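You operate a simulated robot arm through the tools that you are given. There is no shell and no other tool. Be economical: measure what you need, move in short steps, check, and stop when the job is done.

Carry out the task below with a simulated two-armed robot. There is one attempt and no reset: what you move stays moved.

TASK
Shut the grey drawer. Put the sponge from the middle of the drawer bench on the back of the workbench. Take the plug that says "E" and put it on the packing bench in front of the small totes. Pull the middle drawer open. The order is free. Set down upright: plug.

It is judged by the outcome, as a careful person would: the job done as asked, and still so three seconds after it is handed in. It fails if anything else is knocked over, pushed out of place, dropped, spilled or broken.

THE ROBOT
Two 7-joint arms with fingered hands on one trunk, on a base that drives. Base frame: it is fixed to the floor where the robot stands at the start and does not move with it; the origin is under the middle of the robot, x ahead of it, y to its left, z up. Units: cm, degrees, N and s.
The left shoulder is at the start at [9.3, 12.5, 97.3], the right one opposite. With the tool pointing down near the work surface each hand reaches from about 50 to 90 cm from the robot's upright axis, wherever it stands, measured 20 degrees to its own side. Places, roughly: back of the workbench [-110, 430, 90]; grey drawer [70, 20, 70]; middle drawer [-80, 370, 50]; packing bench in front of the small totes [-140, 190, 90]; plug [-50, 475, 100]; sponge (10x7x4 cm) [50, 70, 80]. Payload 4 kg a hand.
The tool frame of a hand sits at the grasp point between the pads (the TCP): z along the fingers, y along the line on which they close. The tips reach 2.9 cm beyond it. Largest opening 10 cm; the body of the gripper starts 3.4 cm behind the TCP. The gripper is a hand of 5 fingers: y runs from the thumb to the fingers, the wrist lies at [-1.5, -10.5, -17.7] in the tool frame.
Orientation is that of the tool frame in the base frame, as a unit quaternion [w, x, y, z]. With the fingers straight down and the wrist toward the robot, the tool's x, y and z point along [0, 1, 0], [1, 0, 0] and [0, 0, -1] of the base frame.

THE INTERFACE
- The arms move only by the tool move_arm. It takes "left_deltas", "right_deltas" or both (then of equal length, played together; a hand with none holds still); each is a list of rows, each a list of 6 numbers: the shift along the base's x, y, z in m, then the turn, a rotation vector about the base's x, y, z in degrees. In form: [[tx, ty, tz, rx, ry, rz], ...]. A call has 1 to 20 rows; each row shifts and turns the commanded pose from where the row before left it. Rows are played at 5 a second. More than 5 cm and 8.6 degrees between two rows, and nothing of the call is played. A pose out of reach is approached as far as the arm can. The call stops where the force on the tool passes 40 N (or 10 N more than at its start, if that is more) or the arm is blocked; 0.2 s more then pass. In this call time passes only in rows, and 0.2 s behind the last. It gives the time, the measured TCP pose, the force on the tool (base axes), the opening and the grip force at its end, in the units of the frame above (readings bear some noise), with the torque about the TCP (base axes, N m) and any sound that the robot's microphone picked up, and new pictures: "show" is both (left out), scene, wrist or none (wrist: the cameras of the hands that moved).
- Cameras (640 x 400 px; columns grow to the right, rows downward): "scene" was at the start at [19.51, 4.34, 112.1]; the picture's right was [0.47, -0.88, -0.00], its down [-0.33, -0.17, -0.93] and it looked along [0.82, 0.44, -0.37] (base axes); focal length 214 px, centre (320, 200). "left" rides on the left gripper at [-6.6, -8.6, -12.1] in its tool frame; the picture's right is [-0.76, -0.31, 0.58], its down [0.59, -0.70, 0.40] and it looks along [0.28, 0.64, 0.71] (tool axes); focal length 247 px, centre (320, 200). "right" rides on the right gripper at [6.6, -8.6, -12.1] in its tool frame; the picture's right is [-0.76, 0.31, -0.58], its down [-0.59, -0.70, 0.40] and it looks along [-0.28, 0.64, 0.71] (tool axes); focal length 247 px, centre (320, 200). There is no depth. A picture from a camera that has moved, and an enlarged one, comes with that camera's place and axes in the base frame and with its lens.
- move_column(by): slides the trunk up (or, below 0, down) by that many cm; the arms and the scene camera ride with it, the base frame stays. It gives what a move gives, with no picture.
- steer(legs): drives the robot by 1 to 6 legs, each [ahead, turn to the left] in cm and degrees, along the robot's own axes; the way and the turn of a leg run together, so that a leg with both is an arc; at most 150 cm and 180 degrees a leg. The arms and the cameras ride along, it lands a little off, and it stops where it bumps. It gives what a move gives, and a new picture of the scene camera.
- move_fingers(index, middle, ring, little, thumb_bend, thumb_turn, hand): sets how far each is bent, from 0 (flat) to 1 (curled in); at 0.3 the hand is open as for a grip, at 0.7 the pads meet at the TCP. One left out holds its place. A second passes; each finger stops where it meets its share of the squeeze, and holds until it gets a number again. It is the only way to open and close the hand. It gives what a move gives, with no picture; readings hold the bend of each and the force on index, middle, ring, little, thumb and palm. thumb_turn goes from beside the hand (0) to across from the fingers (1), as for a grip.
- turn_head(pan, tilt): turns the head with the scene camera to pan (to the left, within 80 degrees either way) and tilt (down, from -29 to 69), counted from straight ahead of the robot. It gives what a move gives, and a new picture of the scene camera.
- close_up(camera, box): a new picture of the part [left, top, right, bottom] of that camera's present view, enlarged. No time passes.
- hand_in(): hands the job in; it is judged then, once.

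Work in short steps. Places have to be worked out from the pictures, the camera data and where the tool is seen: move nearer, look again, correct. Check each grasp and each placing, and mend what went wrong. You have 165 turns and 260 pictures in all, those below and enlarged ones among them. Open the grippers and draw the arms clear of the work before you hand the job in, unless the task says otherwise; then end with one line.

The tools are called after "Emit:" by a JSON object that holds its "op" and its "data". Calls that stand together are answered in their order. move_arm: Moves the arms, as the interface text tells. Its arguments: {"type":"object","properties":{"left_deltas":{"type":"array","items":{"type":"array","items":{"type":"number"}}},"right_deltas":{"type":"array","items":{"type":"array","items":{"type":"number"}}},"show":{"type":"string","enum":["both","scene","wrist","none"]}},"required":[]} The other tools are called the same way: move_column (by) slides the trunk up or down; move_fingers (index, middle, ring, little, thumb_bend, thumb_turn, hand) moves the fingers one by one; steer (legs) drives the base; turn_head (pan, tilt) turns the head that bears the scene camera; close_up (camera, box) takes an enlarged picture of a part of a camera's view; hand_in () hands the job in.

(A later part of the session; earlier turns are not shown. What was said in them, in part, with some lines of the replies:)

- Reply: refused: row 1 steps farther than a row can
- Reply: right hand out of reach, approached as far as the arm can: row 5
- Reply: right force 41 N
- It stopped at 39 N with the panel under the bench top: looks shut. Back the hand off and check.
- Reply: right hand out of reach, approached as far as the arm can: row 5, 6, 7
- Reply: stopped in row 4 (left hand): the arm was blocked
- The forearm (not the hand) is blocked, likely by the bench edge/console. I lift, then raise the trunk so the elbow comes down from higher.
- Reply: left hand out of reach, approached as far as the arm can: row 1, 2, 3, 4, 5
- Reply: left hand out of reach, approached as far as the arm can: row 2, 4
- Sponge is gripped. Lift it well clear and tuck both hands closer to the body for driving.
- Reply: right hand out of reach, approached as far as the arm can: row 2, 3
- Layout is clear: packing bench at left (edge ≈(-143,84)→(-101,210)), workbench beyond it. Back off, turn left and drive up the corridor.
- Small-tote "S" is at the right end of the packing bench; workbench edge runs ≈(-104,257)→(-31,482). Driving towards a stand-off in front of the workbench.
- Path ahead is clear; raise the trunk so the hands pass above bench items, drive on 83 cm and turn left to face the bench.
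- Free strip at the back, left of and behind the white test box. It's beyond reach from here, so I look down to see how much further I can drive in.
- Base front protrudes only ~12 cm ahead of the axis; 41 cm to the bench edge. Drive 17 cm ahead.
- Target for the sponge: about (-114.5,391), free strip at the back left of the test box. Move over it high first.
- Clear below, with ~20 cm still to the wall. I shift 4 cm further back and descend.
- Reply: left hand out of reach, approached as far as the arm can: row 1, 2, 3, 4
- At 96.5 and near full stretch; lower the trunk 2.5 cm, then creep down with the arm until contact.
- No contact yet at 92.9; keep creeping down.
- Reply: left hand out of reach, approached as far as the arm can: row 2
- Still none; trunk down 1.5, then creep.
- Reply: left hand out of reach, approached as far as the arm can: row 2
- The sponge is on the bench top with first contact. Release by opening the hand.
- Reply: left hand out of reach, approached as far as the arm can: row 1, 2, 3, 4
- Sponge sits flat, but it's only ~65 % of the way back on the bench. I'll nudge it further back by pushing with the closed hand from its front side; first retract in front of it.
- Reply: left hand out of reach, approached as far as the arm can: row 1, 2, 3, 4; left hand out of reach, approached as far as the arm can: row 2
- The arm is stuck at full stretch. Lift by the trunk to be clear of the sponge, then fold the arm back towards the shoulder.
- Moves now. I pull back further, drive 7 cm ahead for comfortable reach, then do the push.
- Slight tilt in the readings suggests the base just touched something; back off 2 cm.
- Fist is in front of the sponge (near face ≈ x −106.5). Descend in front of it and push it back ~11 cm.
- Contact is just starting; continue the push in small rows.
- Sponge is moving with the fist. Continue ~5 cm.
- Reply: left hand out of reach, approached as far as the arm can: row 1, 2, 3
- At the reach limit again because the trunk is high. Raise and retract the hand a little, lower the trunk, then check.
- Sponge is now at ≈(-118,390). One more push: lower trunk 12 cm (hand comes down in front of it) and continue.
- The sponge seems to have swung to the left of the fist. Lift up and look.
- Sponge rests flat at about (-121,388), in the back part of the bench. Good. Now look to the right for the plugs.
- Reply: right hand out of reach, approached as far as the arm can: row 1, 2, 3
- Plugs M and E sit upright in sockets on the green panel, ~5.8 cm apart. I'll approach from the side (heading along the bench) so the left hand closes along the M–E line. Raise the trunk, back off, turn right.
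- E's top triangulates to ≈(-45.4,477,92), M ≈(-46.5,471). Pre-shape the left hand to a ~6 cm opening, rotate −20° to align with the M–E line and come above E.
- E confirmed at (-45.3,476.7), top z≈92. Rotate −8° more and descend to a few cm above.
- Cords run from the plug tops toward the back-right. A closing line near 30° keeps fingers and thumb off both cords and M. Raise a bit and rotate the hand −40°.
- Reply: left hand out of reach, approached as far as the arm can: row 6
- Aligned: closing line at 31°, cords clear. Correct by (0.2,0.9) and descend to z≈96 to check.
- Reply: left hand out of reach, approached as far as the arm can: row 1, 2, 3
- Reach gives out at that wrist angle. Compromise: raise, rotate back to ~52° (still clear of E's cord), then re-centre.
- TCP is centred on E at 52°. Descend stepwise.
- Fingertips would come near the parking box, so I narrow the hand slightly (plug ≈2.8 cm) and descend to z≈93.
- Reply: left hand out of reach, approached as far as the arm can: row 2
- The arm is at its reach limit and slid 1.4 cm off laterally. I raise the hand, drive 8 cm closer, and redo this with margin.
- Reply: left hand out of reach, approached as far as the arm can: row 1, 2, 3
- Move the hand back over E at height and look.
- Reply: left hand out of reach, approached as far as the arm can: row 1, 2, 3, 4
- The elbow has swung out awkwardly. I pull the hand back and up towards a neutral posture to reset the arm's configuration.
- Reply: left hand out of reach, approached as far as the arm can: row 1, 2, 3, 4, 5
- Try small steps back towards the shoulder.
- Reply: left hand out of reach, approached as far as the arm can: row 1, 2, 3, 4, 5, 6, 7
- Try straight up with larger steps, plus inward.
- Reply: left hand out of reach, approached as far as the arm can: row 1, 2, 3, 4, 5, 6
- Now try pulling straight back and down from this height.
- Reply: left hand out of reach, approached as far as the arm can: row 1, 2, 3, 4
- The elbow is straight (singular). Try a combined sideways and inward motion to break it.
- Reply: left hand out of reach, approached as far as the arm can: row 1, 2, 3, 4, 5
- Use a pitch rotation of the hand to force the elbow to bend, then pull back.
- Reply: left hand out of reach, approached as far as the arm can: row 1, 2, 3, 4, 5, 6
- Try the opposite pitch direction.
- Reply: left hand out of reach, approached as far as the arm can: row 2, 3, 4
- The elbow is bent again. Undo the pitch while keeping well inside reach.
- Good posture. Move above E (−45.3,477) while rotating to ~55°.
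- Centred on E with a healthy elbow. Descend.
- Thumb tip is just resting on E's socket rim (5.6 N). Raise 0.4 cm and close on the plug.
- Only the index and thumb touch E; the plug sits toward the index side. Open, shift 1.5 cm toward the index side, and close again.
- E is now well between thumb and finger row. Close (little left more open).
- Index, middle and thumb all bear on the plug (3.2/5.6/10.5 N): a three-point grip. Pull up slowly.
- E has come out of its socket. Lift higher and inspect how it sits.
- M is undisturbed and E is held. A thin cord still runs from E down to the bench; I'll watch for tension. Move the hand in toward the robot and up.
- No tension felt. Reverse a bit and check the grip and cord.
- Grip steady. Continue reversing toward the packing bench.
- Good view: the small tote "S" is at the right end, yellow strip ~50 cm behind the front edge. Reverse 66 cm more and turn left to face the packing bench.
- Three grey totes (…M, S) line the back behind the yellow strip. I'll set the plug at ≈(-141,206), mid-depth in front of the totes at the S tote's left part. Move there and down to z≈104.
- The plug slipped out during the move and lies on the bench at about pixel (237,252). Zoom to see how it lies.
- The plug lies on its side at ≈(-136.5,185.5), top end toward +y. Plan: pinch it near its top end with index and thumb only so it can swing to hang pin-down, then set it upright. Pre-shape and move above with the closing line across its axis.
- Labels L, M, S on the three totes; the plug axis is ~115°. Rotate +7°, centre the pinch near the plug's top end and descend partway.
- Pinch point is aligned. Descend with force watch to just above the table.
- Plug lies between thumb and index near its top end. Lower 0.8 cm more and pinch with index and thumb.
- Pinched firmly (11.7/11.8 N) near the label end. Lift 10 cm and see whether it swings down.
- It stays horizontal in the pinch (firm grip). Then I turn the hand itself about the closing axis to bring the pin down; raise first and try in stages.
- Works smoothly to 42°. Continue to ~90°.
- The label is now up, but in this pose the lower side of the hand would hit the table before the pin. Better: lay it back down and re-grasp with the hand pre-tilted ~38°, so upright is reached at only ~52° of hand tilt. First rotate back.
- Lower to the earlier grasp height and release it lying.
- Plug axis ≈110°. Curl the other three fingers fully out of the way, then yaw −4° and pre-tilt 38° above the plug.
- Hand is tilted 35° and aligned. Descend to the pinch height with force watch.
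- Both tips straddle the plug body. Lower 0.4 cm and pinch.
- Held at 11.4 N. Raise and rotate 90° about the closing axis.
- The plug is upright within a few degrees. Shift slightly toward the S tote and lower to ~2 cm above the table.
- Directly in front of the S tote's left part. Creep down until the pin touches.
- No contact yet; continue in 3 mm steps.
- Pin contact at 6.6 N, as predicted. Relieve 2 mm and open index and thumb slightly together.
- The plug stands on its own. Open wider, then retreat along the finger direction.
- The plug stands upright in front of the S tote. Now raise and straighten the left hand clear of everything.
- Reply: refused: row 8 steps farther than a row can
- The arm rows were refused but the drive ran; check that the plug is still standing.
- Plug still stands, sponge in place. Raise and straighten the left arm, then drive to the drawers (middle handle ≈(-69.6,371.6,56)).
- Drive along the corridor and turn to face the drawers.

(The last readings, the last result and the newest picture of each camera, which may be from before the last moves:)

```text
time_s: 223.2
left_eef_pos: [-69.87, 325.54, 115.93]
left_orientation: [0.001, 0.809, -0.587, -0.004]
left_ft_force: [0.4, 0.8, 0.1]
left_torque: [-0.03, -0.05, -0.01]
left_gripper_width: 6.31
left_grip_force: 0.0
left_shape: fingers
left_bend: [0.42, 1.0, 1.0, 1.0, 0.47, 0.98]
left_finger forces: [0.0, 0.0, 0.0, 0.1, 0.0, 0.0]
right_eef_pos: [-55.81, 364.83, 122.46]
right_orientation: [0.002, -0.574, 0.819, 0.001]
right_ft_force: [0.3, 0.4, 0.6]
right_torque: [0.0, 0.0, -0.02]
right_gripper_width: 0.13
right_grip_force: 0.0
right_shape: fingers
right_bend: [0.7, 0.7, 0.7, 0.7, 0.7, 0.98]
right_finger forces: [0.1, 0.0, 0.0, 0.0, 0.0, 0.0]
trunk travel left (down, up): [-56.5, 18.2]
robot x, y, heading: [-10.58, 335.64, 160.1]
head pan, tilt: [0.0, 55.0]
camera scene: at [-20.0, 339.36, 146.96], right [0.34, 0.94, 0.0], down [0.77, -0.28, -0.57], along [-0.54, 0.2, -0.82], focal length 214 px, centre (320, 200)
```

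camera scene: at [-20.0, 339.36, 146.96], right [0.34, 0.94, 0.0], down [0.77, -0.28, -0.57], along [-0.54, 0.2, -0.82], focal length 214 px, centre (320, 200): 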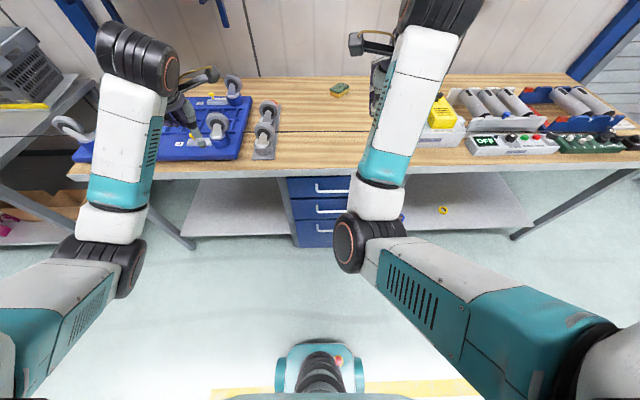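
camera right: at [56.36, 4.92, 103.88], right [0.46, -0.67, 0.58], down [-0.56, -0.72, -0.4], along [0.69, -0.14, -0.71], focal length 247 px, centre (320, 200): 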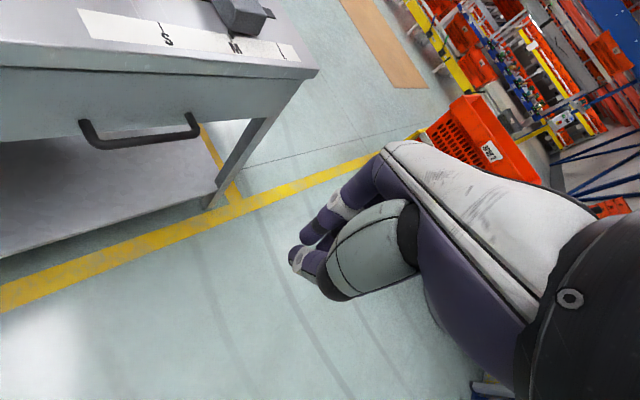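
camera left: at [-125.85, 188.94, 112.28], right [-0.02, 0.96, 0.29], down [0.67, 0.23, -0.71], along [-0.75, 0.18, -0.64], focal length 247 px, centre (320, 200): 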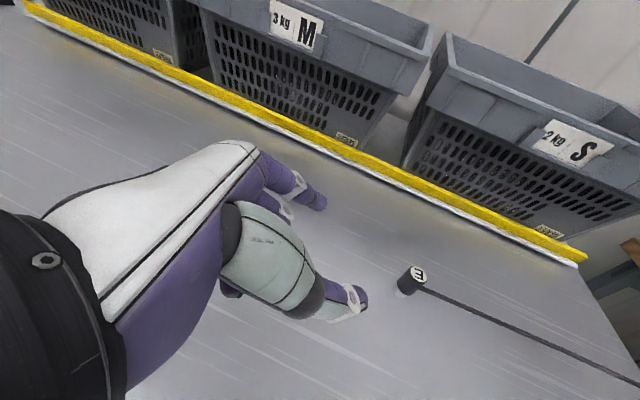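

Back off slightly, then lower the trunk so the right hand can work at drawer height.

Emit:
{"op": "steer", "data": {"legs": [[-14, 0]]}}

Emit:
{"op": "move_column", "data": {"by": -42}}

Emit:
{"op": "move_fingers", "data": {"hand": "right", "index": 0.5, "middle": 0.5, "ring": 0.5, "little": 0.5, "thumb_bend": 0.4}}

Emit:
{"op": "turn_head", "data": {"pan": -5, "tilt": 35}}

```text
time_s: 224.5
left_eef_pos: [-56.69, 320.63, 115.94]
left_orientation: [0.002, 0.81, -0.587, -0.004]
left_ft_force: [-0.1, 0.0, -0.1]
left_torque: [-0.02, 0.02, 0.02]
left_gripper_width: 6.35
left_grip_force: 0.1
left_shape: fingers
left_bend: [0.42, 1.0, 1.0, 1.0, 0.47, 0.98]
left_finger forces: [0.0, 0.1, 0.0, 0.1, 0.0, 0.0]
right_eef_pos: [-42.67, 359.99, 122.4]
right_orientation: [0.001, -0.575, 0.818, 0.001]
right_ft_force: [0.5, 0.0, 0.3]
right_torque: [0.02, -0.01, 0.03]
right_gripper_width: 0.11
right_grip_force: 0.0
right_shape: fingers
right_bend: [0.7, 0.7, 0.7, 0.7, 0.7, 0.98]
right_finger forces: [0.1, 0.0, 0.1, 0.1, 0.0, 0.0]
trunk travel left (down, up): [-56.5, 18.2]
robot x, y, heading: [3.2, 331.15, 159.9]
head pan, tilt: [0.0, 55.0]
camera scene: at [-6.78, 334.54, 146.97], right [0.34, 0.94, 0.0], down [0.77, -0.28, -0.57], along [-0.54, 0.19, -0.82], focal length 214 px, centre (320, 200)
```

scene: 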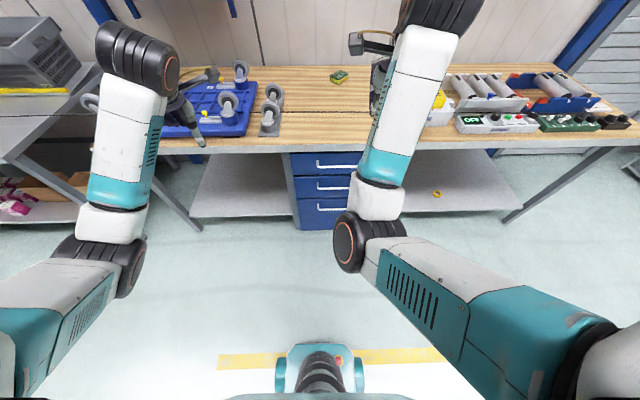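

```text
refused: -42 is not a number from -40 to 40
```

```text
time_s: 225.5
left_eef_pos: [-56.64, 320.73, 115.86]
left_orientation: [0.002, 0.81, -0.586, -0.004]
left_ft_force: [-0.2, 0.3, 0.5]
left_torque: [-0.01, 0.03, -0.02]
left_gripper_width: 6.33
left_grip_force: 0.1
left_shape: fingers
left_bend: [0.42, 1.0, 1.0, 1.0, 0.47, 0.98]
left_finger forces: [0.0, 0.0, 0.0, 0.0, 0.1, 0.0]
right_eef_pos: [-42.6, 359.92, 122.31]
right_orientation: [0.001, -0.574, 0.819, 0.002]
right_ft_force: [0.2, -0.1, 0.3]
right_torque: [-0.04, 0.02, -0.01]
right_gripper_width: 6.21
right_grip_force: 0.1
right_shape: fingers
right_bend: [0.5, 0.5, 0.5, 0.5, 0.4, 0.98]
right_finger forces: [0.1, 0.0, 0.0, 0.0, 0.0, 0.1]
trunk travel left (down, up): [-56.5, 18.2]
robot x, y, heading: [2.71, 331.49, 160.1]
head pan, tilt: [0.0, 55.0]
```

```text
time_s: 226.3
left_eef_pos: [-56.62, 320.77, 115.88]
left_orientation: [0.002, 0.81, -0.587, -0.005]
left_ft_force: [0.1, -0.7, -0.1]
left_torque: [0.01, 0.02, -0.01]
left_gripper_width: 6.34
left_grip_force: 0.0
left_shape: fingers
left_bend: [0.42, 1.0, 1.0, 1.0, 0.47, 0.98]
left_finger forces: [0.0, 0.0, 0.0, 0.1, 0.0, 0.0]
right_eef_pos: [-42.73, 359.93, 122.34]
right_orientation: [0.001, -0.575, 0.818, 0.001]
right_ft_force: [0.0, 0.6, -0.2]
right_torque: [0.04, -0.01, 0.0]
right_gripper_width: 6.21
right_grip_force: 0.0
right_shape: fingers
right_bend: [0.5, 0.5, 0.5, 0.5, 0.4, 0.98]
right_finger forces: [0.0, 0.0, 0.1, 0.1, 0.0, 0.0]
trunk travel left (down, up): [-56.5, 18.2]
robot x, y, heading: [2.42, 331.02, 160.5]
head pan, tilt: [-5.0, 35.0]
camera scene: at [-8.06, 335.81, 149.78], right [0.42, 0.91, 0.0], down [0.52, -0.24, -0.82], along [-0.74, 0.34, -0.57], focal length 214 px, centre (320, 200)
```

scene: 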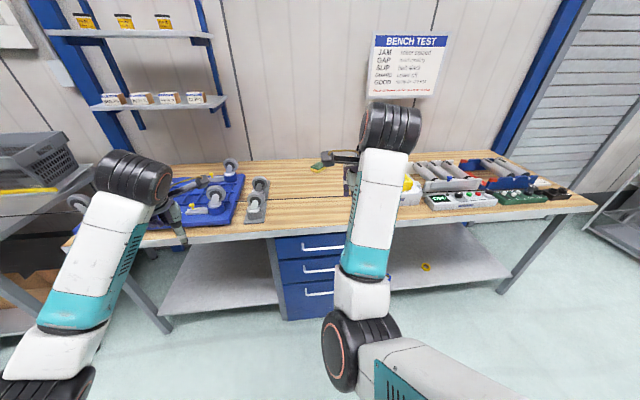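

Lower the trunk (max 40 per call).

Emit:
{"op": "move_column", "data": {"by": -40}}

Emit:
{"op": "move_arm", "data": {"right_deltas": [[0, 0, 0, 2.8, 7.9, 0], [0, 0, 0, 2.8, 7.9, 0], [0, 0, 0, 2.8, 7.9, 0], [0, 0, -0.02, 2.8, 7.9, 0], [0, 0, -0.03, 2.8, 7.9, 0]]}}

```text
time_s: 230.2
left_eef_pos: [-56.71, 320.66, 75.95]
left_orientation: [0.001, 0.81, -0.586, -0.005]
left_ft_force: [-0.4, -1.1, 0.7]
left_torque: [0.02, -0.01, 0.02]
left_gripper_width: 6.32
left_grip_force: 0.1
left_shape: fingers
left_bend: [0.42, 1.0, 1.0, 1.0, 0.47, 0.98]
left_finger forces: [0.0, 0.0, 0.0, 0.0, 0.0, 0.1]
right_eef_pos: [-44.6, 360.69, 72.63]
right_orientation: [0.056, -0.573, 0.814, -0.078]
right_ft_force: [0.0, -0.5, -0.6]
right_torque: [-0.02, -0.01, 0.0]
right_gripper_width: 6.21
right_grip_force: 0.1
right_shape: fingers
right_bend: [0.5, 0.5, 0.5, 0.5, 0.4, 0.98]
right_finger forces: [0.0, 0.0, 0.0, 0.0, 0.1, 0.1]
trunk travel left (down, up): [-16.5, 58.2]
robot x, y, heading: [2.75, 331.09, 160.4]
head pan, tilt: [-5.0, 35.0]
```

```text
time_s: 231.4
left_eef_pos: [-56.65, 320.62, 75.88]
left_orientation: [0.002, 0.81, -0.587, -0.005]
left_ft_force: [0.6, -0.2, 0.5]
left_torque: [0.0, -0.03, -0.01]
left_gripper_width: 6.31
left_grip_force: 0.1
left_shape: fingers
left_bend: [0.42, 1.0, 1.0, 1.0, 0.47, 0.98]
left_finger forces: [0.1, 0.0, 0.0, 0.0, 0.0, 0.1]
right_eef_pos: [-47.85, 362.82, 73.79]
right_orientation: [-0.179, -0.543, 0.773, 0.276]
right_ft_force: [0.1, 0.8, 1.0]
right_torque: [0.02, 0.02, 0.0]
right_gripper_width: 6.24
right_grip_force: 0.1
right_shape: fingers
right_bend: [0.5, 0.5, 0.5, 0.5, 0.4, 0.98]
right_finger forces: [0.1, 0.0, 0.0, 0.0, 0.1, 0.0]
trunk travel left (down, up): [-16.5, 58.2]
robot x, y, heading: [2.6, 331.16, 160.4]
head pan, tilt: [-5.0, 35.0]
stopped in row 5 (right hand): the arm was blocked; the commanded pose is now the measured one
camera scene: at [-16.31, 338.76, 108.95], right [0.42, 0.91, 0.0], down [0.52, -0.24, -0.82], along [-0.74, 0.34, -0.57], focal length 214 px, centre (320, 200)
camera right: at [-36.81, 351.66, 77.58], right [0.37, 0.66, 0.66], down [0.49, 0.46, -0.74], along [-0.79, 0.6, -0.15], focal length 247 px, centre (320, 200)
```

scene: 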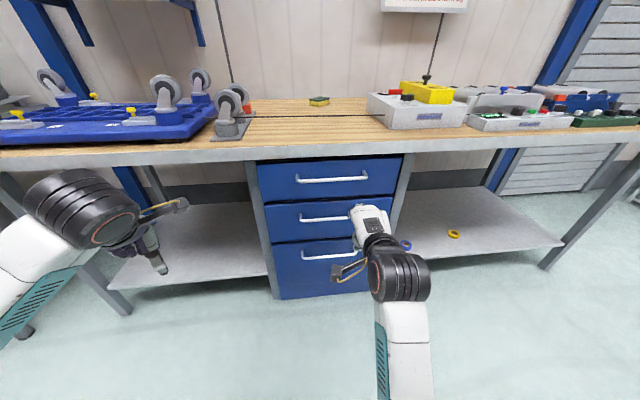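
right: 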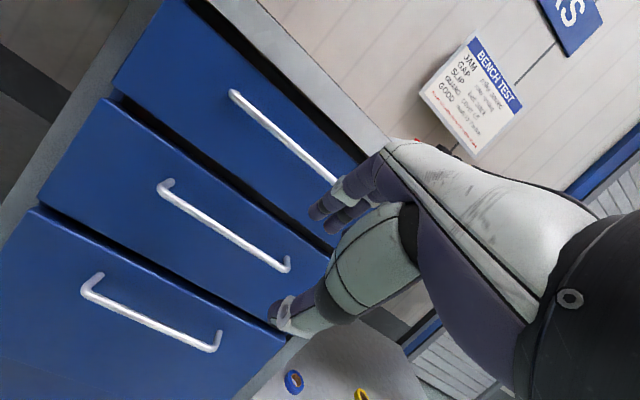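

Great view of the drawers. The right elbow seems to be rubbing the robot's own base; extend the hand forward and slightly up to free it.

Emit:
{"op": "move_arm", "data": {"right_deltas": [[-0.02, 0.007, 0.02, 0, 0, 0], [-0.03, 0.01, 0.01, 0, 0, 0], [-0.03, 0.01, 0, 0, 0, 0], [-0.03, 0.01, -0.01, 0, 0, 0]]}}

```text
time_s: 232.4
left_eef_pos: [-56.59, 320.71, 75.83]
left_orientation: [0.001, 0.809, -0.587, -0.005]
left_ft_force: [-0.6, 0.5, 0.0]
left_torque: [0.0, 0.02, 0.0]
left_gripper_width: 6.33
left_grip_force: 0.1
left_shape: fingers
left_bend: [0.42, 1.0, 1.0, 1.0, 0.47, 0.98]
left_finger forces: [0.0, 0.0, 0.0, 0.0, 0.0, 0.0]
right_eef_pos: [-58.59, 366.47, 76.02]
right_orientation: [-0.181, -0.542, 0.773, 0.275]
right_ft_force: [-0.8, -0.5, 0.1]
right_torque: [-0.01, 0.01, 0.01]
right_gripper_width: 6.24
right_grip_force: 0.0
right_shape: fingers
right_bend: [0.5, 0.5, 0.5, 0.5, 0.4, 0.98]
right_finger forces: [0.1, 0.0, 0.0, 0.0, 0.0, 0.0]
trunk travel left (down, up): [-16.5, 58.2]
robot x, y, heading: [2.91, 331.01, 160.4]
head pan, tilt: [-5.0, 35.0]
camera scene: at [-16.3, 338.77, 108.94], right [0.42, 0.91, 0.0], down [0.52, -0.24, -0.82], along [-0.74, 0.34, -0.57], focal length 214 px, centre (320, 200)
camera right: at [-47.63, 355.36, 79.91], right [0.37, 0.66, 0.66], down [0.49, 0.46, -0.74], along [-0.79, 0.6, -0.15], focal length 247 px, centre (320, 200)
```

scene: 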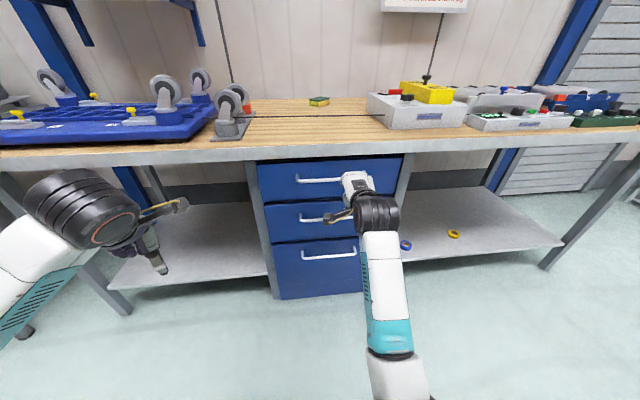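
right: 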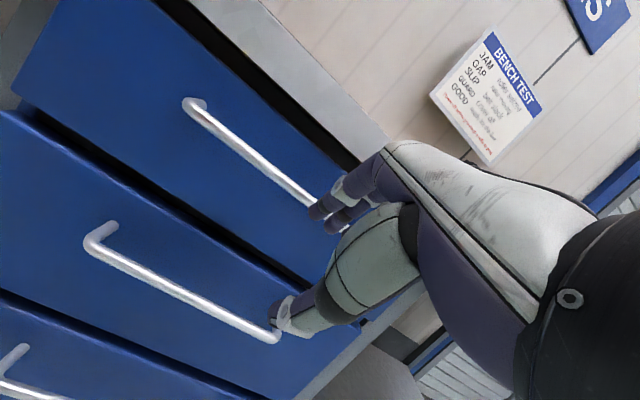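

Handle triangulates to centre (-68.9,366,59.8), 20 cm long. Pre-shape the right hand and move to just above/in front of it.

Emit:
{"op": "move_fingers", "data": {"hand": "right", "index": 0.57, "middle": 0.57, "ring": 0.57, "little": 0.57, "thumb_bend": 0.4}}

Emit:
{"op": "move_arm", "data": {"right_deltas": [[-0.01, -0.005, -0.025, 0, 0, 0], [-0.01, -0.005, -0.03, 0, 0, 0], [-0.015, -0.005, -0.03, 0, 0, 0], [-0.02, -0.003, -0.02, 0, 0, 0]]}}

```text
time_s: 233.4
left_eef_pos: [-56.65, 320.7, 75.87]
left_orientation: [0.002, 0.81, -0.587, -0.005]
left_ft_force: [-0.5, 0.7, 0.3]
left_torque: [-0.01, 0.0, 0.0]
left_gripper_width: 6.31
left_grip_force: 0.1
left_shape: fingers
left_bend: [0.42, 1.0, 1.0, 1.0, 0.47, 0.98]
left_finger forces: [0.1, 0.0, 0.0, 0.1, 0.0, 0.1]
right_eef_pos: [-58.65, 366.66, 76.05]
right_orientation: [-0.181, -0.543, 0.773, 0.275]
right_ft_force: [-0.5, -0.8, -0.9]
right_torque: [0.0, 0.01, 0.03]
right_gripper_width: 5.54
right_grip_force: 0.0
right_shape: fingers
right_bend: [0.56, 0.56, 0.56, 0.56, 0.4, 0.98]
right_finger forces: [0.0, 0.0, 0.1, 0.0, 0.0, 0.0]
trunk travel left (down, up): [-16.5, 58.2]
robot x, y, heading: [3.26, 331.2, 160.4]
head pan, tilt: [-5.0, 35.0]
```

```text
time_s: 234.4
left_eef_pos: [-56.74, 320.63, 75.83]
left_orientation: [0.0, 0.809, -0.588, -0.004]
left_ft_force: [0.0, -0.2, 0.2]
left_torque: [0.01, -0.03, 0.02]
left_gripper_width: 6.34
left_grip_force: 0.1
left_shape: fingers
left_bend: [0.42, 1.0, 1.0, 1.0, 0.47, 0.98]
left_finger forces: [0.0, 0.1, 0.0, 0.0, 0.0, 0.0]
right_eef_pos: [-64.1, 364.62, 65.22]
right_orientation: [-0.18, -0.542, 0.773, 0.275]
right_ft_force: [0.2, 0.6, -0.1]
right_torque: [0.0, 0.02, -0.02]
right_gripper_width: 5.53
right_grip_force: 0.1
right_shape: fingers
right_bend: [0.56, 0.56, 0.56, 0.56, 0.4, 0.98]
right_finger forces: [0.1, 0.0, 0.0, 0.0, 0.0, 0.0]
trunk travel left (down, up): [-16.5, 58.2]
robot x, y, heading: [2.73, 331.36, 160.3]
head pan, tilt: [-5.0, 35.0]
camera scene: at [-16.31, 338.77, 108.94], right [0.42, 0.91, 0.0], down [0.52, -0.24, -0.82], along [-0.74, 0.34, -0.57], focal length 214 px, centre (320, 200)
camera right: at [-53.11, 353.47, 69.09], right [0.37, 0.66, 0.66], down [0.49, 0.46, -0.74], along [-0.79, 0.6, -0.15], focal length 247 px, centre (320, 200)
```

scene: 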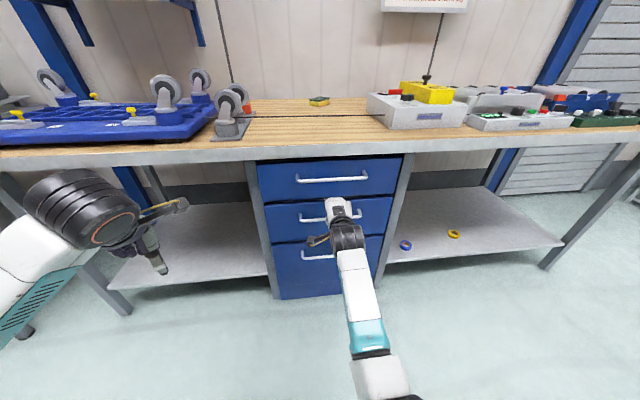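
right: 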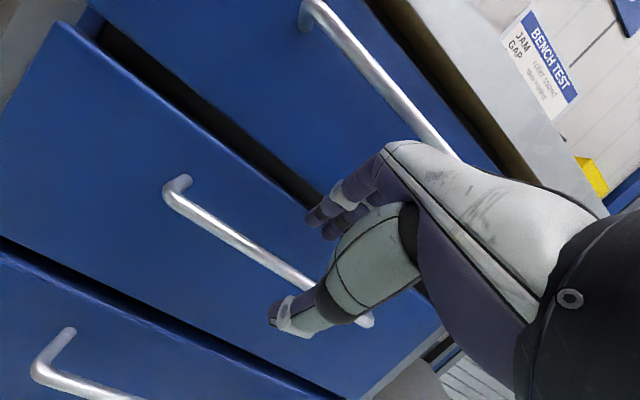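

Bar lies at tool z≈7.3, y≈+0.5. Shift 0.8 cm toward the finger side, then advance along the finger direction so the fingers slip behind the bar.

Emit:
{"op": "move_arm", "data": {"right_deltas": [[-0.006, 0.002, 0.005, 0, 0, 0], [-0.0087, 0.0035, -0.0118, 0, 0, 0], [-0.0087, 0.0035, -0.0118, 0, 0, 0], [-0.0087, 0.0035, -0.0118, 0, 0, 0]]}}

Emit:
{"op": "close_up", "data": {"camera": "right", "box": [200, 150, 440, 350]}}

```text
time_s: 235.4
left_eef_pos: [-56.67, 320.73, 75.88]
left_orientation: [0.001, 0.809, -0.587, -0.004]
left_ft_force: [-0.4, 0.1, 0.3]
left_torque: [0.01, -0.04, 0.02]
left_gripper_width: 6.32
left_grip_force: 0.0
left_shape: fingers
left_bend: [0.42, 1.0, 1.0, 1.0, 0.47, 0.98]
left_finger forces: [0.0, 0.0, 0.0, 0.0, 0.0, 0.0]
right_eef_pos: [-67.57, 365.76, 62.21]
right_orientation: [-0.18, -0.542, 0.773, 0.276]
right_ft_force: [-0.1, -0.8, -0.1]
right_torque: [0.0, 0.02, 0.03]
right_gripper_width: 5.5
right_grip_force: 0.1
right_shape: fingers
right_bend: [0.56, 0.56, 0.56, 0.56, 0.4, 0.98]
right_finger forces: [0.0, 0.0, 0.1, 0.0, 0.0, 0.1]
trunk travel left (down, up): [-16.5, 58.2]
robot x, y, heading: [2.6, 331.42, 160.2]
head pan, tilt: [-5.0, 35.0]
camera scene: at [-16.31, 338.77, 108.94], right [0.42, 0.91, 0.0], down [0.52, -0.24, -0.82], along [-0.74, 0.34, -0.57], focal length 214 px, centre (320, 200)
camera right: at [-56.5, 354.61, 66.19], right [0.37, 0.66, 0.66], down [0.49, 0.46, -0.74], along [-0.79, 0.6, -0.15], focal length 247 px, centre (320, 200)
```

scene: 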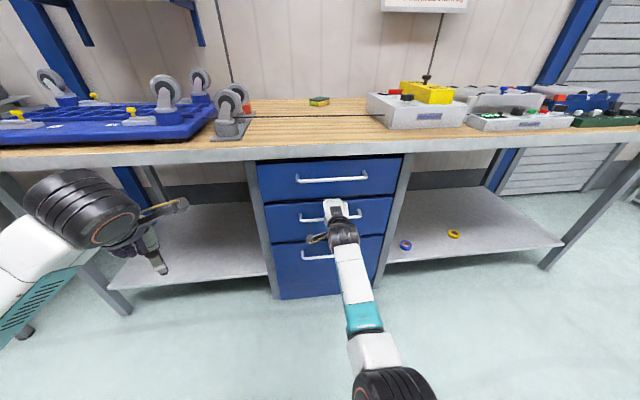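
right: 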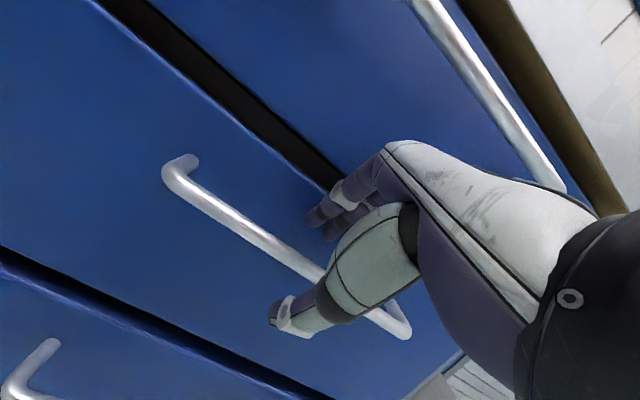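

```text
2.00 times, centred on (320, 250) of right
camera zoom: at [-56.5, 354.61, 66.19], right [0.37, 0.66, 0.66], down [0.49, 0.46, -0.74], along [-0.79, 0.6, -0.15], focal length 494 px, centre (320, 100)
```

zoom: 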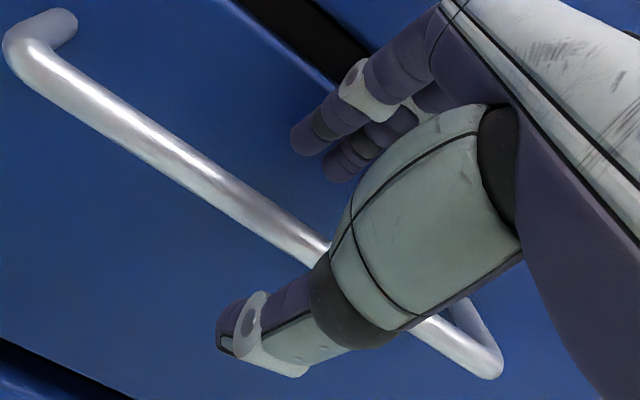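

Good: thumb in front, fingers above/behind the bar. Advance ~2.2 cm more with force watch.

Emit:
{"op": "move_arm", "data": {"right_deltas": [[-0.0058, 0.0023, -0.0079, 0, 0, 0], [-0.0058, 0.0023, -0.0079, 0, 0, 0], [-0.003, 0.0012, -0.004, 0, 0, 0]], "show": "none"}}

Emit:
{"op": "close_up", "data": {"camera": "right", "box": [200, 150, 440, 350]}}

```text
time_s: 236.2
left_eef_pos: [-56.52, 320.65, 75.98]
left_orientation: [0.001, 0.809, -0.587, -0.004]
left_ft_force: [0.0, -0.5, -0.3]
left_torque: [0.02, 0.02, 0.0]
left_gripper_width: 6.32
left_grip_force: 0.0
left_shape: fingers
left_bend: [0.42, 1.0, 1.0, 1.0, 0.47, 0.98]
left_finger forces: [0.1, 0.0, 0.0, 0.1, 0.1, 0.2]
right_eef_pos: [-68.96, 366.5, 60.32]
right_orientation: [-0.181, -0.542, 0.773, 0.276]
right_ft_force: [21.1, -7.3, 7.2]
right_torque: [0.07, 0.03, -0.15]
right_gripper_width: 4.59
right_grip_force: 11.2
right_shape: fingers
right_bend: [0.62, 0.61, 0.62, 0.56, 0.4, 0.98]
right_finger forces: [8.4, 7.5, 6.0, 0.1, 0.1, 0.1]
trunk travel left (down, up): [-16.5, 58.2]
robot x, y, heading: [2.56, 331.34, 160.1]
head pan, tilt: [-5.0, 35.0]
```

```text
2.00 times, centred on (320, 250) of right
camera zoom: at [-57.86, 355.18, 64.2], right [0.37, 0.66, 0.66], down [0.49, 0.46, -0.74], along [-0.79, 0.6, -0.15], focal length 494 px, centre (320, 100)
```

zoom: 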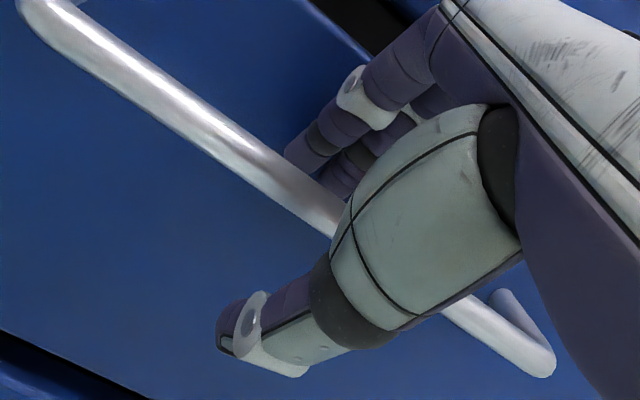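

Fingertips touch the drawer face behind the bar. Close the hand on the bar.

Emit:
{"op": "move_fingers", "data": {"hand": "right", "index": 0.85, "middle": 0.85, "ring": 0.85, "little": 0.85, "thumb_bend": 0.8}}

Emit:
{"op": "close_up", "data": {"camera": "right", "box": [200, 150, 440, 350]}}

```text
time_s: 237.2
left_eef_pos: [-56.7, 320.59, 75.72]
left_orientation: [0.001, 0.81, -0.587, -0.003]
left_ft_force: [-0.2, -0.4, 0.3]
left_torque: [0.03, -0.01, 0.0]
left_gripper_width: 6.31
left_grip_force: 0.0
left_shape: fingers
left_bend: [0.42, 1.0, 1.0, 1.0, 0.47, 0.98]
left_finger forces: [0.0, 0.0, 0.1, 0.0, 0.0, 0.0]
right_eef_pos: [-68.97, 366.5, 59.73]
right_orientation: [-0.178, -0.542, 0.774, 0.274]
right_ft_force: [0.3, 4.4, -13.6]
right_torque: [0.11, 0.52, 0.47]
right_gripper_width: 0.19
right_grip_force: 21.5
right_shape: fingers
right_bend: [0.85, 0.83, 0.83, 0.83, 0.62, 0.97]
right_finger forces: [0.0, 15.5, 6.7, 9.5, 11.2, 0.1]
trunk travel left (down, up): [-16.5, 58.2]
robot x, y, heading: [2.67, 331.41, 160.1]
head pan, tilt: [-5.0, 35.0]
```

```text
2.00 times, centred on (320, 250) of right
camera zoom: at [-58.01, 355.32, 63.81], right [0.37, 0.66, 0.66], down [0.5, 0.46, -0.74], along [-0.79, 0.6, -0.16], focal length 494 px, centre (320, 100)
```

zoom: 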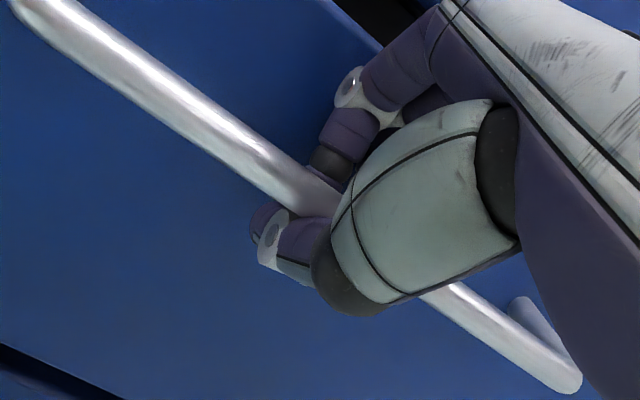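

The fingers are wrapped around the bar. Pull by reversing the base 10 cm and check.

Emit:
{"op": "steer", "data": {"legs": [[-10, 0]]}}

```text
time_s: 238.4
left_eef_pos: [-47.2, 317.49, 75.89]
left_orientation: [0.003, 0.81, -0.587, -0.002]
left_ft_force: [0.1, 0.5, 0.2]
left_torque: [0.0, 0.01, 0.01]
left_gripper_width: 6.35
left_grip_force: 0.0
left_shape: fingers
left_bend: [0.42, 1.0, 1.0, 1.0, 0.47, 0.98]
left_finger forces: [0.0, 0.0, 0.0, 0.0, 0.0, 0.1]
right_eef_pos: [-59.51, 363.21, 59.97]
right_orientation: [-0.179, -0.542, 0.774, 0.274]
right_ft_force: [7.4, 15.3, -18.5]
right_torque: [0.07, 0.62, 0.51]
right_gripper_width: 0.19
right_grip_force: 22.3
right_shape: fingers
right_bend: [0.85, 0.83, 0.83, 0.83, 0.61, 0.98]
right_finger forces: [0.0, 16.3, 6.4, 8.4, 14.2, 0.0]
trunk travel left (down, up): [-16.5, 58.2]
robot x, y, heading: [12.31, 327.61, 160.1]
head pan, tilt: [-5.0, 35.0]
camera scene: at [-6.85, 335.53, 108.9], right [0.42, 0.91, 0.0], down [0.52, -0.24, -0.82], along [-0.74, 0.34, -0.58], focal length 214 px, centre (320, 200)
```

scene: 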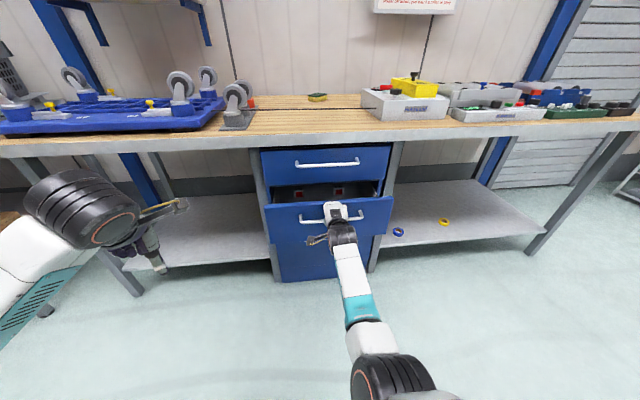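

The middle drawer is opening. Pull another ~16 cm.

Emit:
{"op": "steer", "data": {"legs": [[-9, 0], [-8, 0]]}}

```text
time_s: 240.2
left_eef_pos: [-30.8, 311.47, 75.82]
left_orientation: [0.002, 0.81, -0.586, -0.004]
left_ft_force: [0.8, 0.3, 0.3]
left_torque: [0.03, -0.01, 0.03]
left_gripper_width: 6.33
left_grip_force: 0.0
left_shape: fingers
left_bend: [0.42, 1.0, 1.0, 1.0, 0.47, 0.98]
left_finger forces: [0.1, 0.0, 0.0, 0.0, 0.1, 0.0]
right_eef_pos: [-42.98, 357.3, 59.83]
right_orientation: [-0.178, -0.542, 0.774, 0.275]
right_ft_force: [6.0, 11.5, -13.3]
right_torque: [0.27, 0.51, 0.6]
right_gripper_width: 0.18
right_grip_force: 20.6
right_shape: fingers
right_bend: [0.85, 0.83, 0.83, 0.83, 0.61, 0.98]
right_finger forces: [0.0, 16.4, 5.2, 7.6, 12.4, 0.0]
trunk travel left (down, up): [-16.5, 58.2]
robot x, y, heading: [28.62, 321.64, 160.3]
head pan, tilt: [-5.0, 35.0]
camera scene: at [9.54, 329.58, 108.91], right [0.42, 0.91, 0.0], down [0.52, -0.24, -0.82], along [-0.74, 0.34, -0.57], focal length 214 px, centre (320, 200)
```

scene: 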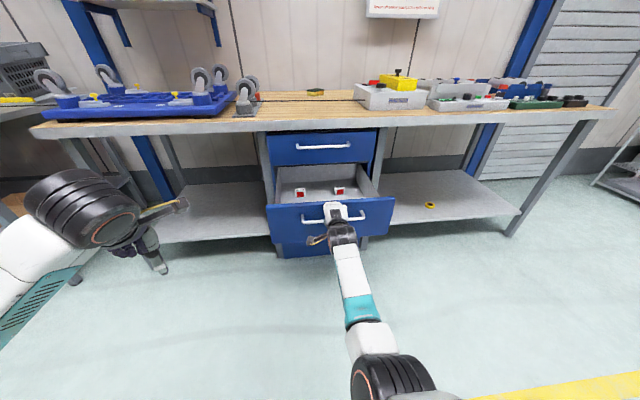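

Open about 26 cm. Pull a further 6 cm to be clearly open.

Emit:
{"op": "steer", "data": {"legs": [[-6, 0]]}}

Emit:
{"op": "move_fingers", "data": {"hand": "right", "index": 0.5, "middle": 0.5, "ring": 0.5, "little": 0.5, "thumb_bend": 0.35}}

Emit:
{"op": "close_up", "data": {"camera": "right", "box": [0, 0, 640, 400]}}

```text
time_s: 241.2
left_eef_pos: [-26.73, 309.91, 75.78]
left_orientation: [0.001, 0.81, -0.587, -0.004]
left_ft_force: [-0.4, 0.3, 0.2]
left_torque: [0.01, 0.05, -0.03]
left_gripper_width: 6.32
left_grip_force: 0.0
left_shape: fingers
left_bend: [0.42, 1.0, 1.0, 1.0, 0.47, 0.98]
left_finger forces: [0.1, 0.0, 0.0, 0.1, 0.1, 0.1]
right_eef_pos: [-38.97, 355.95, 60.05]
right_orientation: [-0.178, -0.542, 0.774, 0.276]
right_ft_force: [-11.2, 4.7, -2.4]
right_torque: [0.18, 0.0, 0.47]
right_gripper_width: 0.0
right_grip_force: 14.2
right_shape: fingers
right_bend: [0.84, 0.81, 0.78, 0.81, 0.65, 0.97]
right_finger forces: [0.1, 7.9, 6.4, 8.4, 6.2, 0.0]
trunk travel left (down, up): [-16.5, 58.2]
robot x, y, heading: [32.82, 320.11, 160.1]
head pan, tilt: [-5.0, 35.0]
stopped in leg 1: the force on the tool passed its limit at 61 N (the readings are from after the stop); the commanded pose is now the measured one
camera scene: at [13.63, 328.02, 108.92], right [0.42, 0.91, 0.0], down [0.52, -0.24, -0.82], along [-0.74, 0.34, -0.57], focal length 214 px, centre (320, 200)
```

scene: 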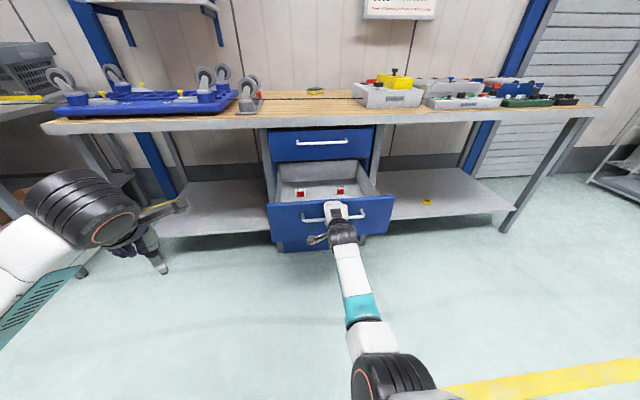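

```text
time_s: 242.2
left_eef_pos: [-26.71, 309.82, 75.95]
left_orientation: [0.002, 0.81, -0.587, -0.004]
left_ft_force: [-0.5, 0.6, 0.4]
left_torque: [0.01, 0.04, -0.01]
left_gripper_width: 6.35
left_grip_force: 0.0
left_shape: fingers
left_bend: [0.42, 1.0, 1.0, 1.0, 0.47, 0.98]
left_finger forces: [0.1, 0.0, 0.0, 0.0, 0.0, 0.0]
right_eef_pos: [-38.85, 355.96, 60.0]
right_orientation: [-0.178, -0.542, 0.774, 0.276]
right_ft_force: [1.0, 0.3, 0.4]
right_torque: [0.03, -0.06, 0.02]
right_gripper_width: 6.82
right_grip_force: 0.1
right_shape: fingers
right_bend: [0.5, 0.5, 0.5, 0.5, 0.35, 0.97]
right_finger forces: [0.1, 0.0, 0.0, 0.1, 0.1, 0.1]
trunk travel left (down, up): [-16.5, 58.2]
robot x, y, heading: [32.93, 320.59, 160.4]
head pan, tilt: [-5.0, 35.0]
```

```text
1.00 times, centred on (320, 200) of right (not enlarged: the box is as wide or as high as the picture)
camera zoom: at [-27.93, 344.67, 63.97], right [0.37, 0.65, 0.66], down [0.5, 0.46, -0.73], along [-0.79, 0.6, -0.16], focal length 247 px, centre (320, 200)
```

zoom: 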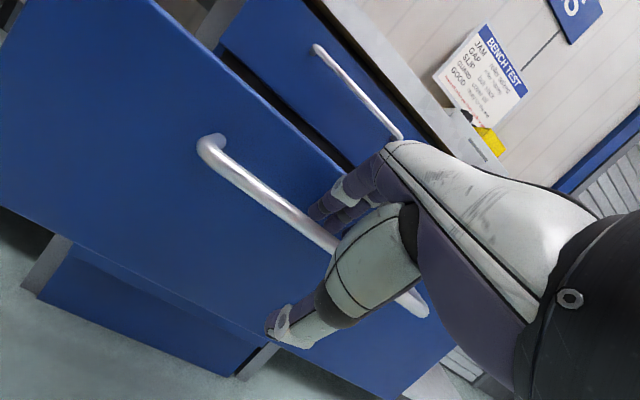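

The drawer is at its stop, fully open. Withdraw the hand along the finger direction.

Emit:
{"op": "move_arm", "data": {"right_deltas": [[0.0058, -0.0023, 0.0079, 0, 0, 0], [0.0115, -0.0046, 0.0157, 0, 0, 0], [0.0115, -0.0046, 0.0157, 0, 0, 0], [0.0173, -0.007, 0.0236, 0, 0, 0], [0.023, -0.009, 0.031, 0, 0, 0]]}}

```text
time_s: 243.4
left_eef_pos: [-26.62, 309.93, 75.79]
left_orientation: [0.001, 0.81, -0.586, -0.003]
left_ft_force: [0.2, 0.4, -0.3]
left_torque: [-0.04, -0.01, -0.04]
left_gripper_width: 6.32
left_grip_force: 0.1
left_shape: fingers
left_bend: [0.42, 1.0, 1.0, 1.0, 0.47, 0.98]
left_finger forces: [0.0, 0.0, 0.0, 0.1, 0.0, 0.1]
right_eef_pos: [-31.81, 353.27, 69.7]
right_orientation: [-0.178, -0.542, 0.774, 0.276]
right_ft_force: [0.6, 0.5, 0.2]
right_torque: [0.01, -0.02, 0.01]
right_gripper_width: 6.85
right_grip_force: 0.1
right_shape: fingers
right_bend: [0.5, 0.5, 0.5, 0.5, 0.35, 0.97]
right_finger forces: [0.0, 0.0, 0.0, 0.1, 0.0, 0.1]
trunk travel left (down, up): [-16.5, 58.2]
robot x, y, heading: [32.7, 320.69, 160.5]
head pan, tilt: [-5.0, 35.0]
camera scene: at [13.75, 327.98, 108.95], right [0.42, 0.91, 0.0], down [0.52, -0.24, -0.82], along [-0.74, 0.34, -0.57], focal length 214 px, centre (320, 200)
camera right: at [-20.89, 342.03, 73.56], right [0.37, 0.65, 0.66], down [0.5, 0.46, -0.73], along [-0.79, 0.6, -0.16], focal length 247 px, centre (320, 200)
```

scene: 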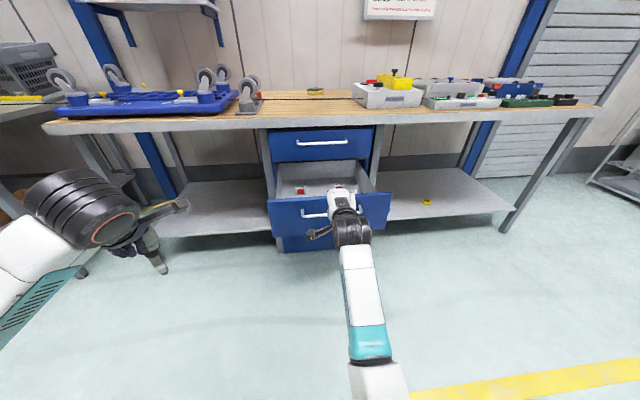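
right: 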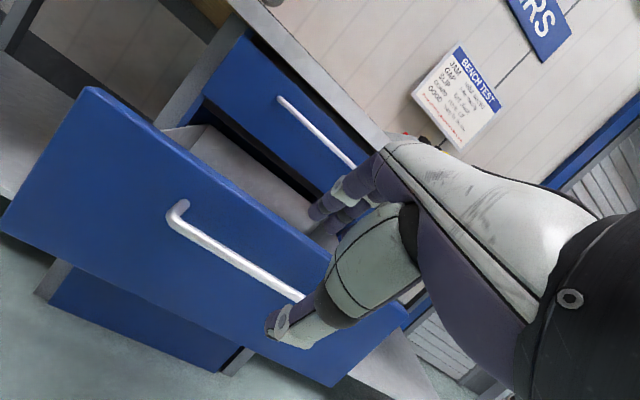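

Lift the hand clear, back the robot away, and open both hands.

Emit:
{"op": "move_arm", "data": {"right_deltas": [[0.015, -0.005, 0.04, 0, 0, 0], [0.02, -0.007, 0.04, 0, 0, 0]], "show": "none"}}

Emit:
{"op": "steer", "data": {"legs": [[-30, 0]]}}

Emit:
{"op": "move_fingers", "data": {"hand": "left", "index": 0.3, "middle": 0.3, "ring": 0.3, "little": 0.3, "thumb_bend": 0.3}}

Emit:
{"op": "move_fingers", "data": {"hand": "right", "index": 0.3, "middle": 0.3, "ring": 0.3, "little": 0.3, "thumb_bend": 0.3}}

Emit:
{"op": "move_column", "data": {"by": 30}}

Emit:
{"op": "turn_head", "data": {"pan": 20, "tilt": 25}}

```text
time_s: 244.0
left_eef_pos: [-26.56, 309.99, 75.87]
left_orientation: [0.001, 0.81, -0.586, -0.004]
left_ft_force: [0.2, 0.1, -0.3]
left_torque: [0.04, 0.01, -0.03]
left_gripper_width: 6.32
left_grip_force: 0.0
left_shape: fingers
left_bend: [0.42, 1.0, 1.0, 1.0, 0.47, 0.98]
left_finger forces: [0.0, 0.1, 0.0, 0.0, 0.0, 0.0]
right_eef_pos: [-28.37, 351.83, 77.56]
right_orientation: [-0.178, -0.541, 0.774, 0.276]
right_ft_force: [-0.3, 0.6, 0.5]
right_torque: [0.02, 0.01, 0.0]
right_gripper_width: 6.84
right_grip_force: 0.0
right_shape: fingers
right_bend: [0.5, 0.5, 0.5, 0.5, 0.35, 0.97]
right_finger forces: [0.0, 0.0, 0.1, 0.0, 0.1, 0.0]
trunk travel left (down, up): [-16.5, 58.2]
robot x, y, heading: [32.84, 320.55, 160.2]
head pan, tilt: [-5.0, 35.0]
```

```text
time_s: 246.0
left_eef_pos: [1.42, 299.52, 75.94]
left_orientation: [0.001, 0.812, -0.583, -0.004]
left_ft_force: [0.6, -0.5, -0.3]
left_torque: [0.01, -0.02, 0.02]
left_gripper_width: 6.31
left_grip_force: 0.1
left_shape: fingers
left_bend: [0.42, 1.0, 1.0, 1.0, 0.47, 0.98]
left_finger forces: [0.0, 0.0, 0.0, 0.0, 0.1, 0.0]
right_eef_pos: [-0.72, 341.56, 77.46]
right_orientation: [-0.178, -0.544, 0.772, 0.275]
right_ft_force: [-0.4, 0.2, -0.7]
right_torque: [0.01, 0.0, 0.0]
right_gripper_width: 6.85
right_grip_force: 0.0
right_shape: fingers
right_bend: [0.5, 0.5, 0.5, 0.5, 0.35, 0.97]
right_finger forces: [0.1, 0.1, 0.0, 0.0, 0.0, 0.0]
trunk travel left (down, up): [-16.5, 58.2]
robot x, y, heading: [61.15, 310.98, 160.7]
head pan, tilt: [-5.0, 35.0]
camera scene: at [41.81, 317.89, 108.95], right [0.41, 0.91, 0.0], down [0.52, -0.24, -0.82], along [-0.75, 0.34, -0.57], focal length 214 px, centre (320, 200)
```

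scene: 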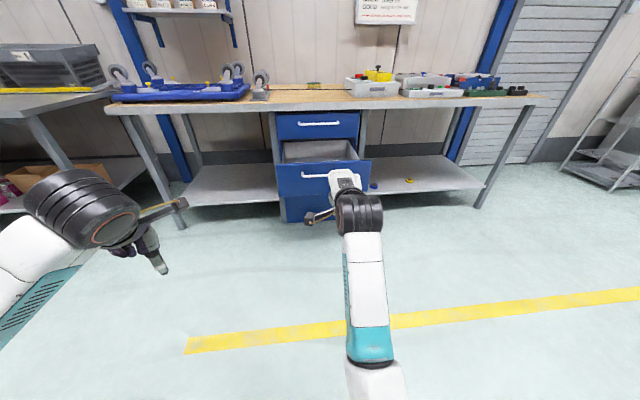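

```text
time_s: 247.0
left_eef_pos: [1.53, 299.51, 75.93]
left_orientation: [0.001, 0.812, -0.584, -0.005]
left_ft_force: [-0.6, -0.6, 0.1]
left_torque: [0.0, 0.0, -0.02]
left_gripper_width: 9.83
left_grip_force: 0.1
left_shape: fingers
left_bend: [0.3, 0.3, 0.3, 0.3, 0.3, 0.98]
left_finger forces: [0.1, 0.0, 0.0, 0.0, 0.0, 0.1]
right_eef_pos: [-0.66, 341.4, 77.44]
right_orientation: [-0.179, -0.543, 0.772, 0.276]
right_ft_force: [0.9, -0.4, 0.2]
right_torque: [-0.03, -0.01, 0.0]
right_gripper_width: 6.84
right_grip_force: 0.0
right_shape: fingers
right_bend: [0.5, 0.5, 0.5, 0.5, 0.35, 0.97]
right_finger forces: [0.0, 0.0, 0.1, 0.0, 0.1, 0.0]
trunk travel left (down, up): [-16.5, 58.2]
robot x, y, heading: [60.77, 310.18, 160.7]
head pan, tilt: [-5.0, 35.0]
```

```text
time_s: 248.0
left_eef_pos: [1.58, 299.58, 75.85]
left_orientation: [0.001, 0.812, -0.583, -0.004]
left_ft_force: [-0.1, -0.3, 0.4]
left_torque: [0.0, 0.01, -0.01]
left_gripper_width: 9.85
left_grip_force: 0.1
left_shape: fingers
left_bend: [0.3, 0.3, 0.3, 0.3, 0.3, 0.98]
left_finger forces: [0.0, 0.0, 0.0, 0.0, 0.0, 0.0]
right_eef_pos: [-0.63, 341.49, 77.43]
right_orientation: [-0.179, -0.544, 0.772, 0.275]
right_ft_force: [0.0, 0.4, 0.4]
right_torque: [0.0, 0.03, 0.02]
right_gripper_width: 9.81
right_grip_force: 0.1
right_shape: fingers
right_bend: [0.3, 0.3, 0.3, 0.3, 0.3, 0.97]
right_finger forces: [0.0, 0.0, 0.0, 0.0, 0.0, 0.0]
trunk travel left (down, up): [-16.5, 58.2]
robot x, y, heading: [61.1, 310.64, 160.4]
head pan, tilt: [-5.0, 35.0]
```

```text
time_s: 251.0
left_eef_pos: [1.45, 299.5, 105.87]
left_orientation: [0.001, 0.812, -0.584, -0.004]
left_ft_force: [0.4, 0.7, 0.4]
left_torque: [-0.02, -0.02, 0.03]
left_gripper_width: 9.84
left_grip_force: 0.1
left_shape: fingers
left_bend: [0.3, 0.3, 0.3, 0.3, 0.3, 0.98]
left_finger forces: [0.0, 0.0, 0.0, 0.1, 0.0, 0.0]
right_eef_pos: [-0.6, 341.46, 107.48]
right_orientation: [-0.178, -0.543, 0.773, 0.275]
right_ft_force: [-0.4, 0.9, 0.7]
right_torque: [-0.01, 0.01, -0.01]
right_gripper_width: 9.84
right_grip_force: 0.1
right_shape: fingers
right_bend: [0.3, 0.3, 0.3, 0.3, 0.3, 0.97]
right_finger forces: [0.0, 0.1, 0.0, 0.0, 0.0, 0.0]
trunk travel left (down, up): [-46.5, 28.2]
robot x, y, heading: [60.86, 310.73, 160.6]
head pan, tilt: [-5.0, 35.0]
```

```text
time_s: 251.9
left_eef_pos: [1.51, 299.52, 105.84]
left_orientation: [0.001, 0.812, -0.584, -0.004]
left_ft_force: [0.4, -0.3, -0.1]
left_torque: [-0.04, -0.02, -0.05]
left_gripper_width: 9.83
left_grip_force: 0.1
left_shape: fingers
left_bend: [0.3, 0.3, 0.3, 0.3, 0.3, 0.98]
left_finger forces: [0.0, 0.0, 0.0, 0.1, 0.0, 0.1]
right_eef_pos: [-0.64, 341.51, 107.48]
right_orientation: [-0.179, -0.544, 0.772, 0.275]
right_ft_force: [-0.1, 0.8, 0.2]
right_torque: [0.03, 0.02, -0.02]
right_gripper_width: 9.84
right_grip_force: 0.1
right_shape: fingers
right_bend: [0.3, 0.3, 0.3, 0.3, 0.3, 0.97]
right_finger forces: [0.1, 0.0, 0.0, 0.1, 0.1, 0.0]
trunk travel left (down, up): [-46.5, 28.2]
robot x, y, heading: [60.98, 310.2, 160.6]
head pan, tilt: [20.0, 25.0]
camera scene: at [48.12, 311.53, 141.29], right [-0.01, 1.0, 0.0], down [0.42, 0.0, -0.91], along [-0.91, -0.01, -0.42], focal length 214 px, centre (320, 200)
```

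scene: 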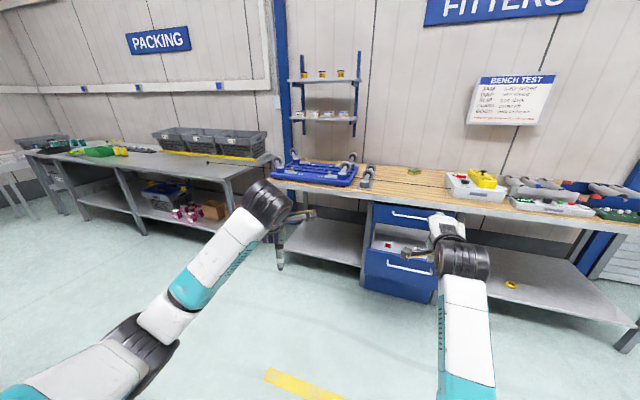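

Everything is clear. Final check by zooming on the plug, sponge/bench and drawer.

Emit:
{"op": "close_up", "data": {"camera": "scene", "box": [150, 120, 300, 190]}}

Emit:
{"op": "close_up", "data": {"camera": "scene", "box": [340, 150, 640, 310]}}

```text
4.27 times, centred on (225, 155) of scene
camera zoom: at [48.12, 311.53, 141.29], right [-0.01, 1.0, 0.0], down [0.42, 0.0, -0.91], along [-0.91, -0.01, -0.42], focal length 915 px, centre (725, 392)
```

zoom: 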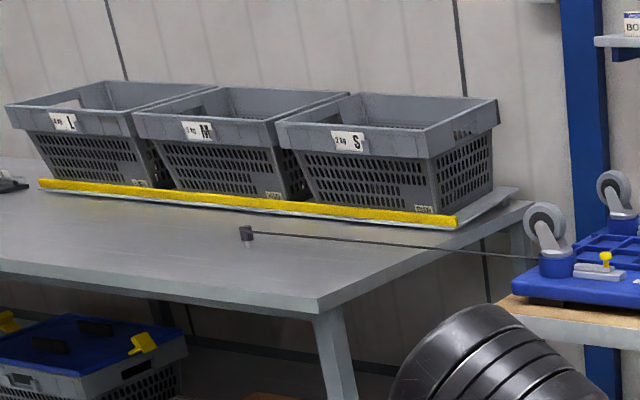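

```text
2.13 times, centred on (490, 230) of scene
camera zoom: at [48.12, 311.53, 141.29], right [-0.01, 1.0, 0.0], down [0.42, 0.0, -0.91], along [-0.91, -0.01, -0.42], focal length 458 px, centre (-43, 136)
```

zoom: 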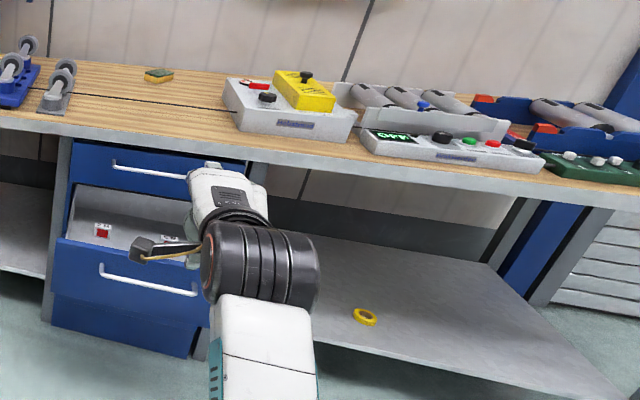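

The plug stands upright in front of the totes, the sponge lies at the back of the workbench, the middle drawer is open, and the grey drawer was seen flush. Handing in.

Emit:
{"op": "hand_in", "data": {}}

```text
The job is handed in.
```

All four jobs are done and handed in. The grey drawer is shut and the middle drawer is open to its stop. The sponge is at the back of the workbench. Plug "E" stands upright on the packing bench, at the left end of the "S" tote; it slipped from the hand and fell onto that bench once on the way, and I stood it up again.
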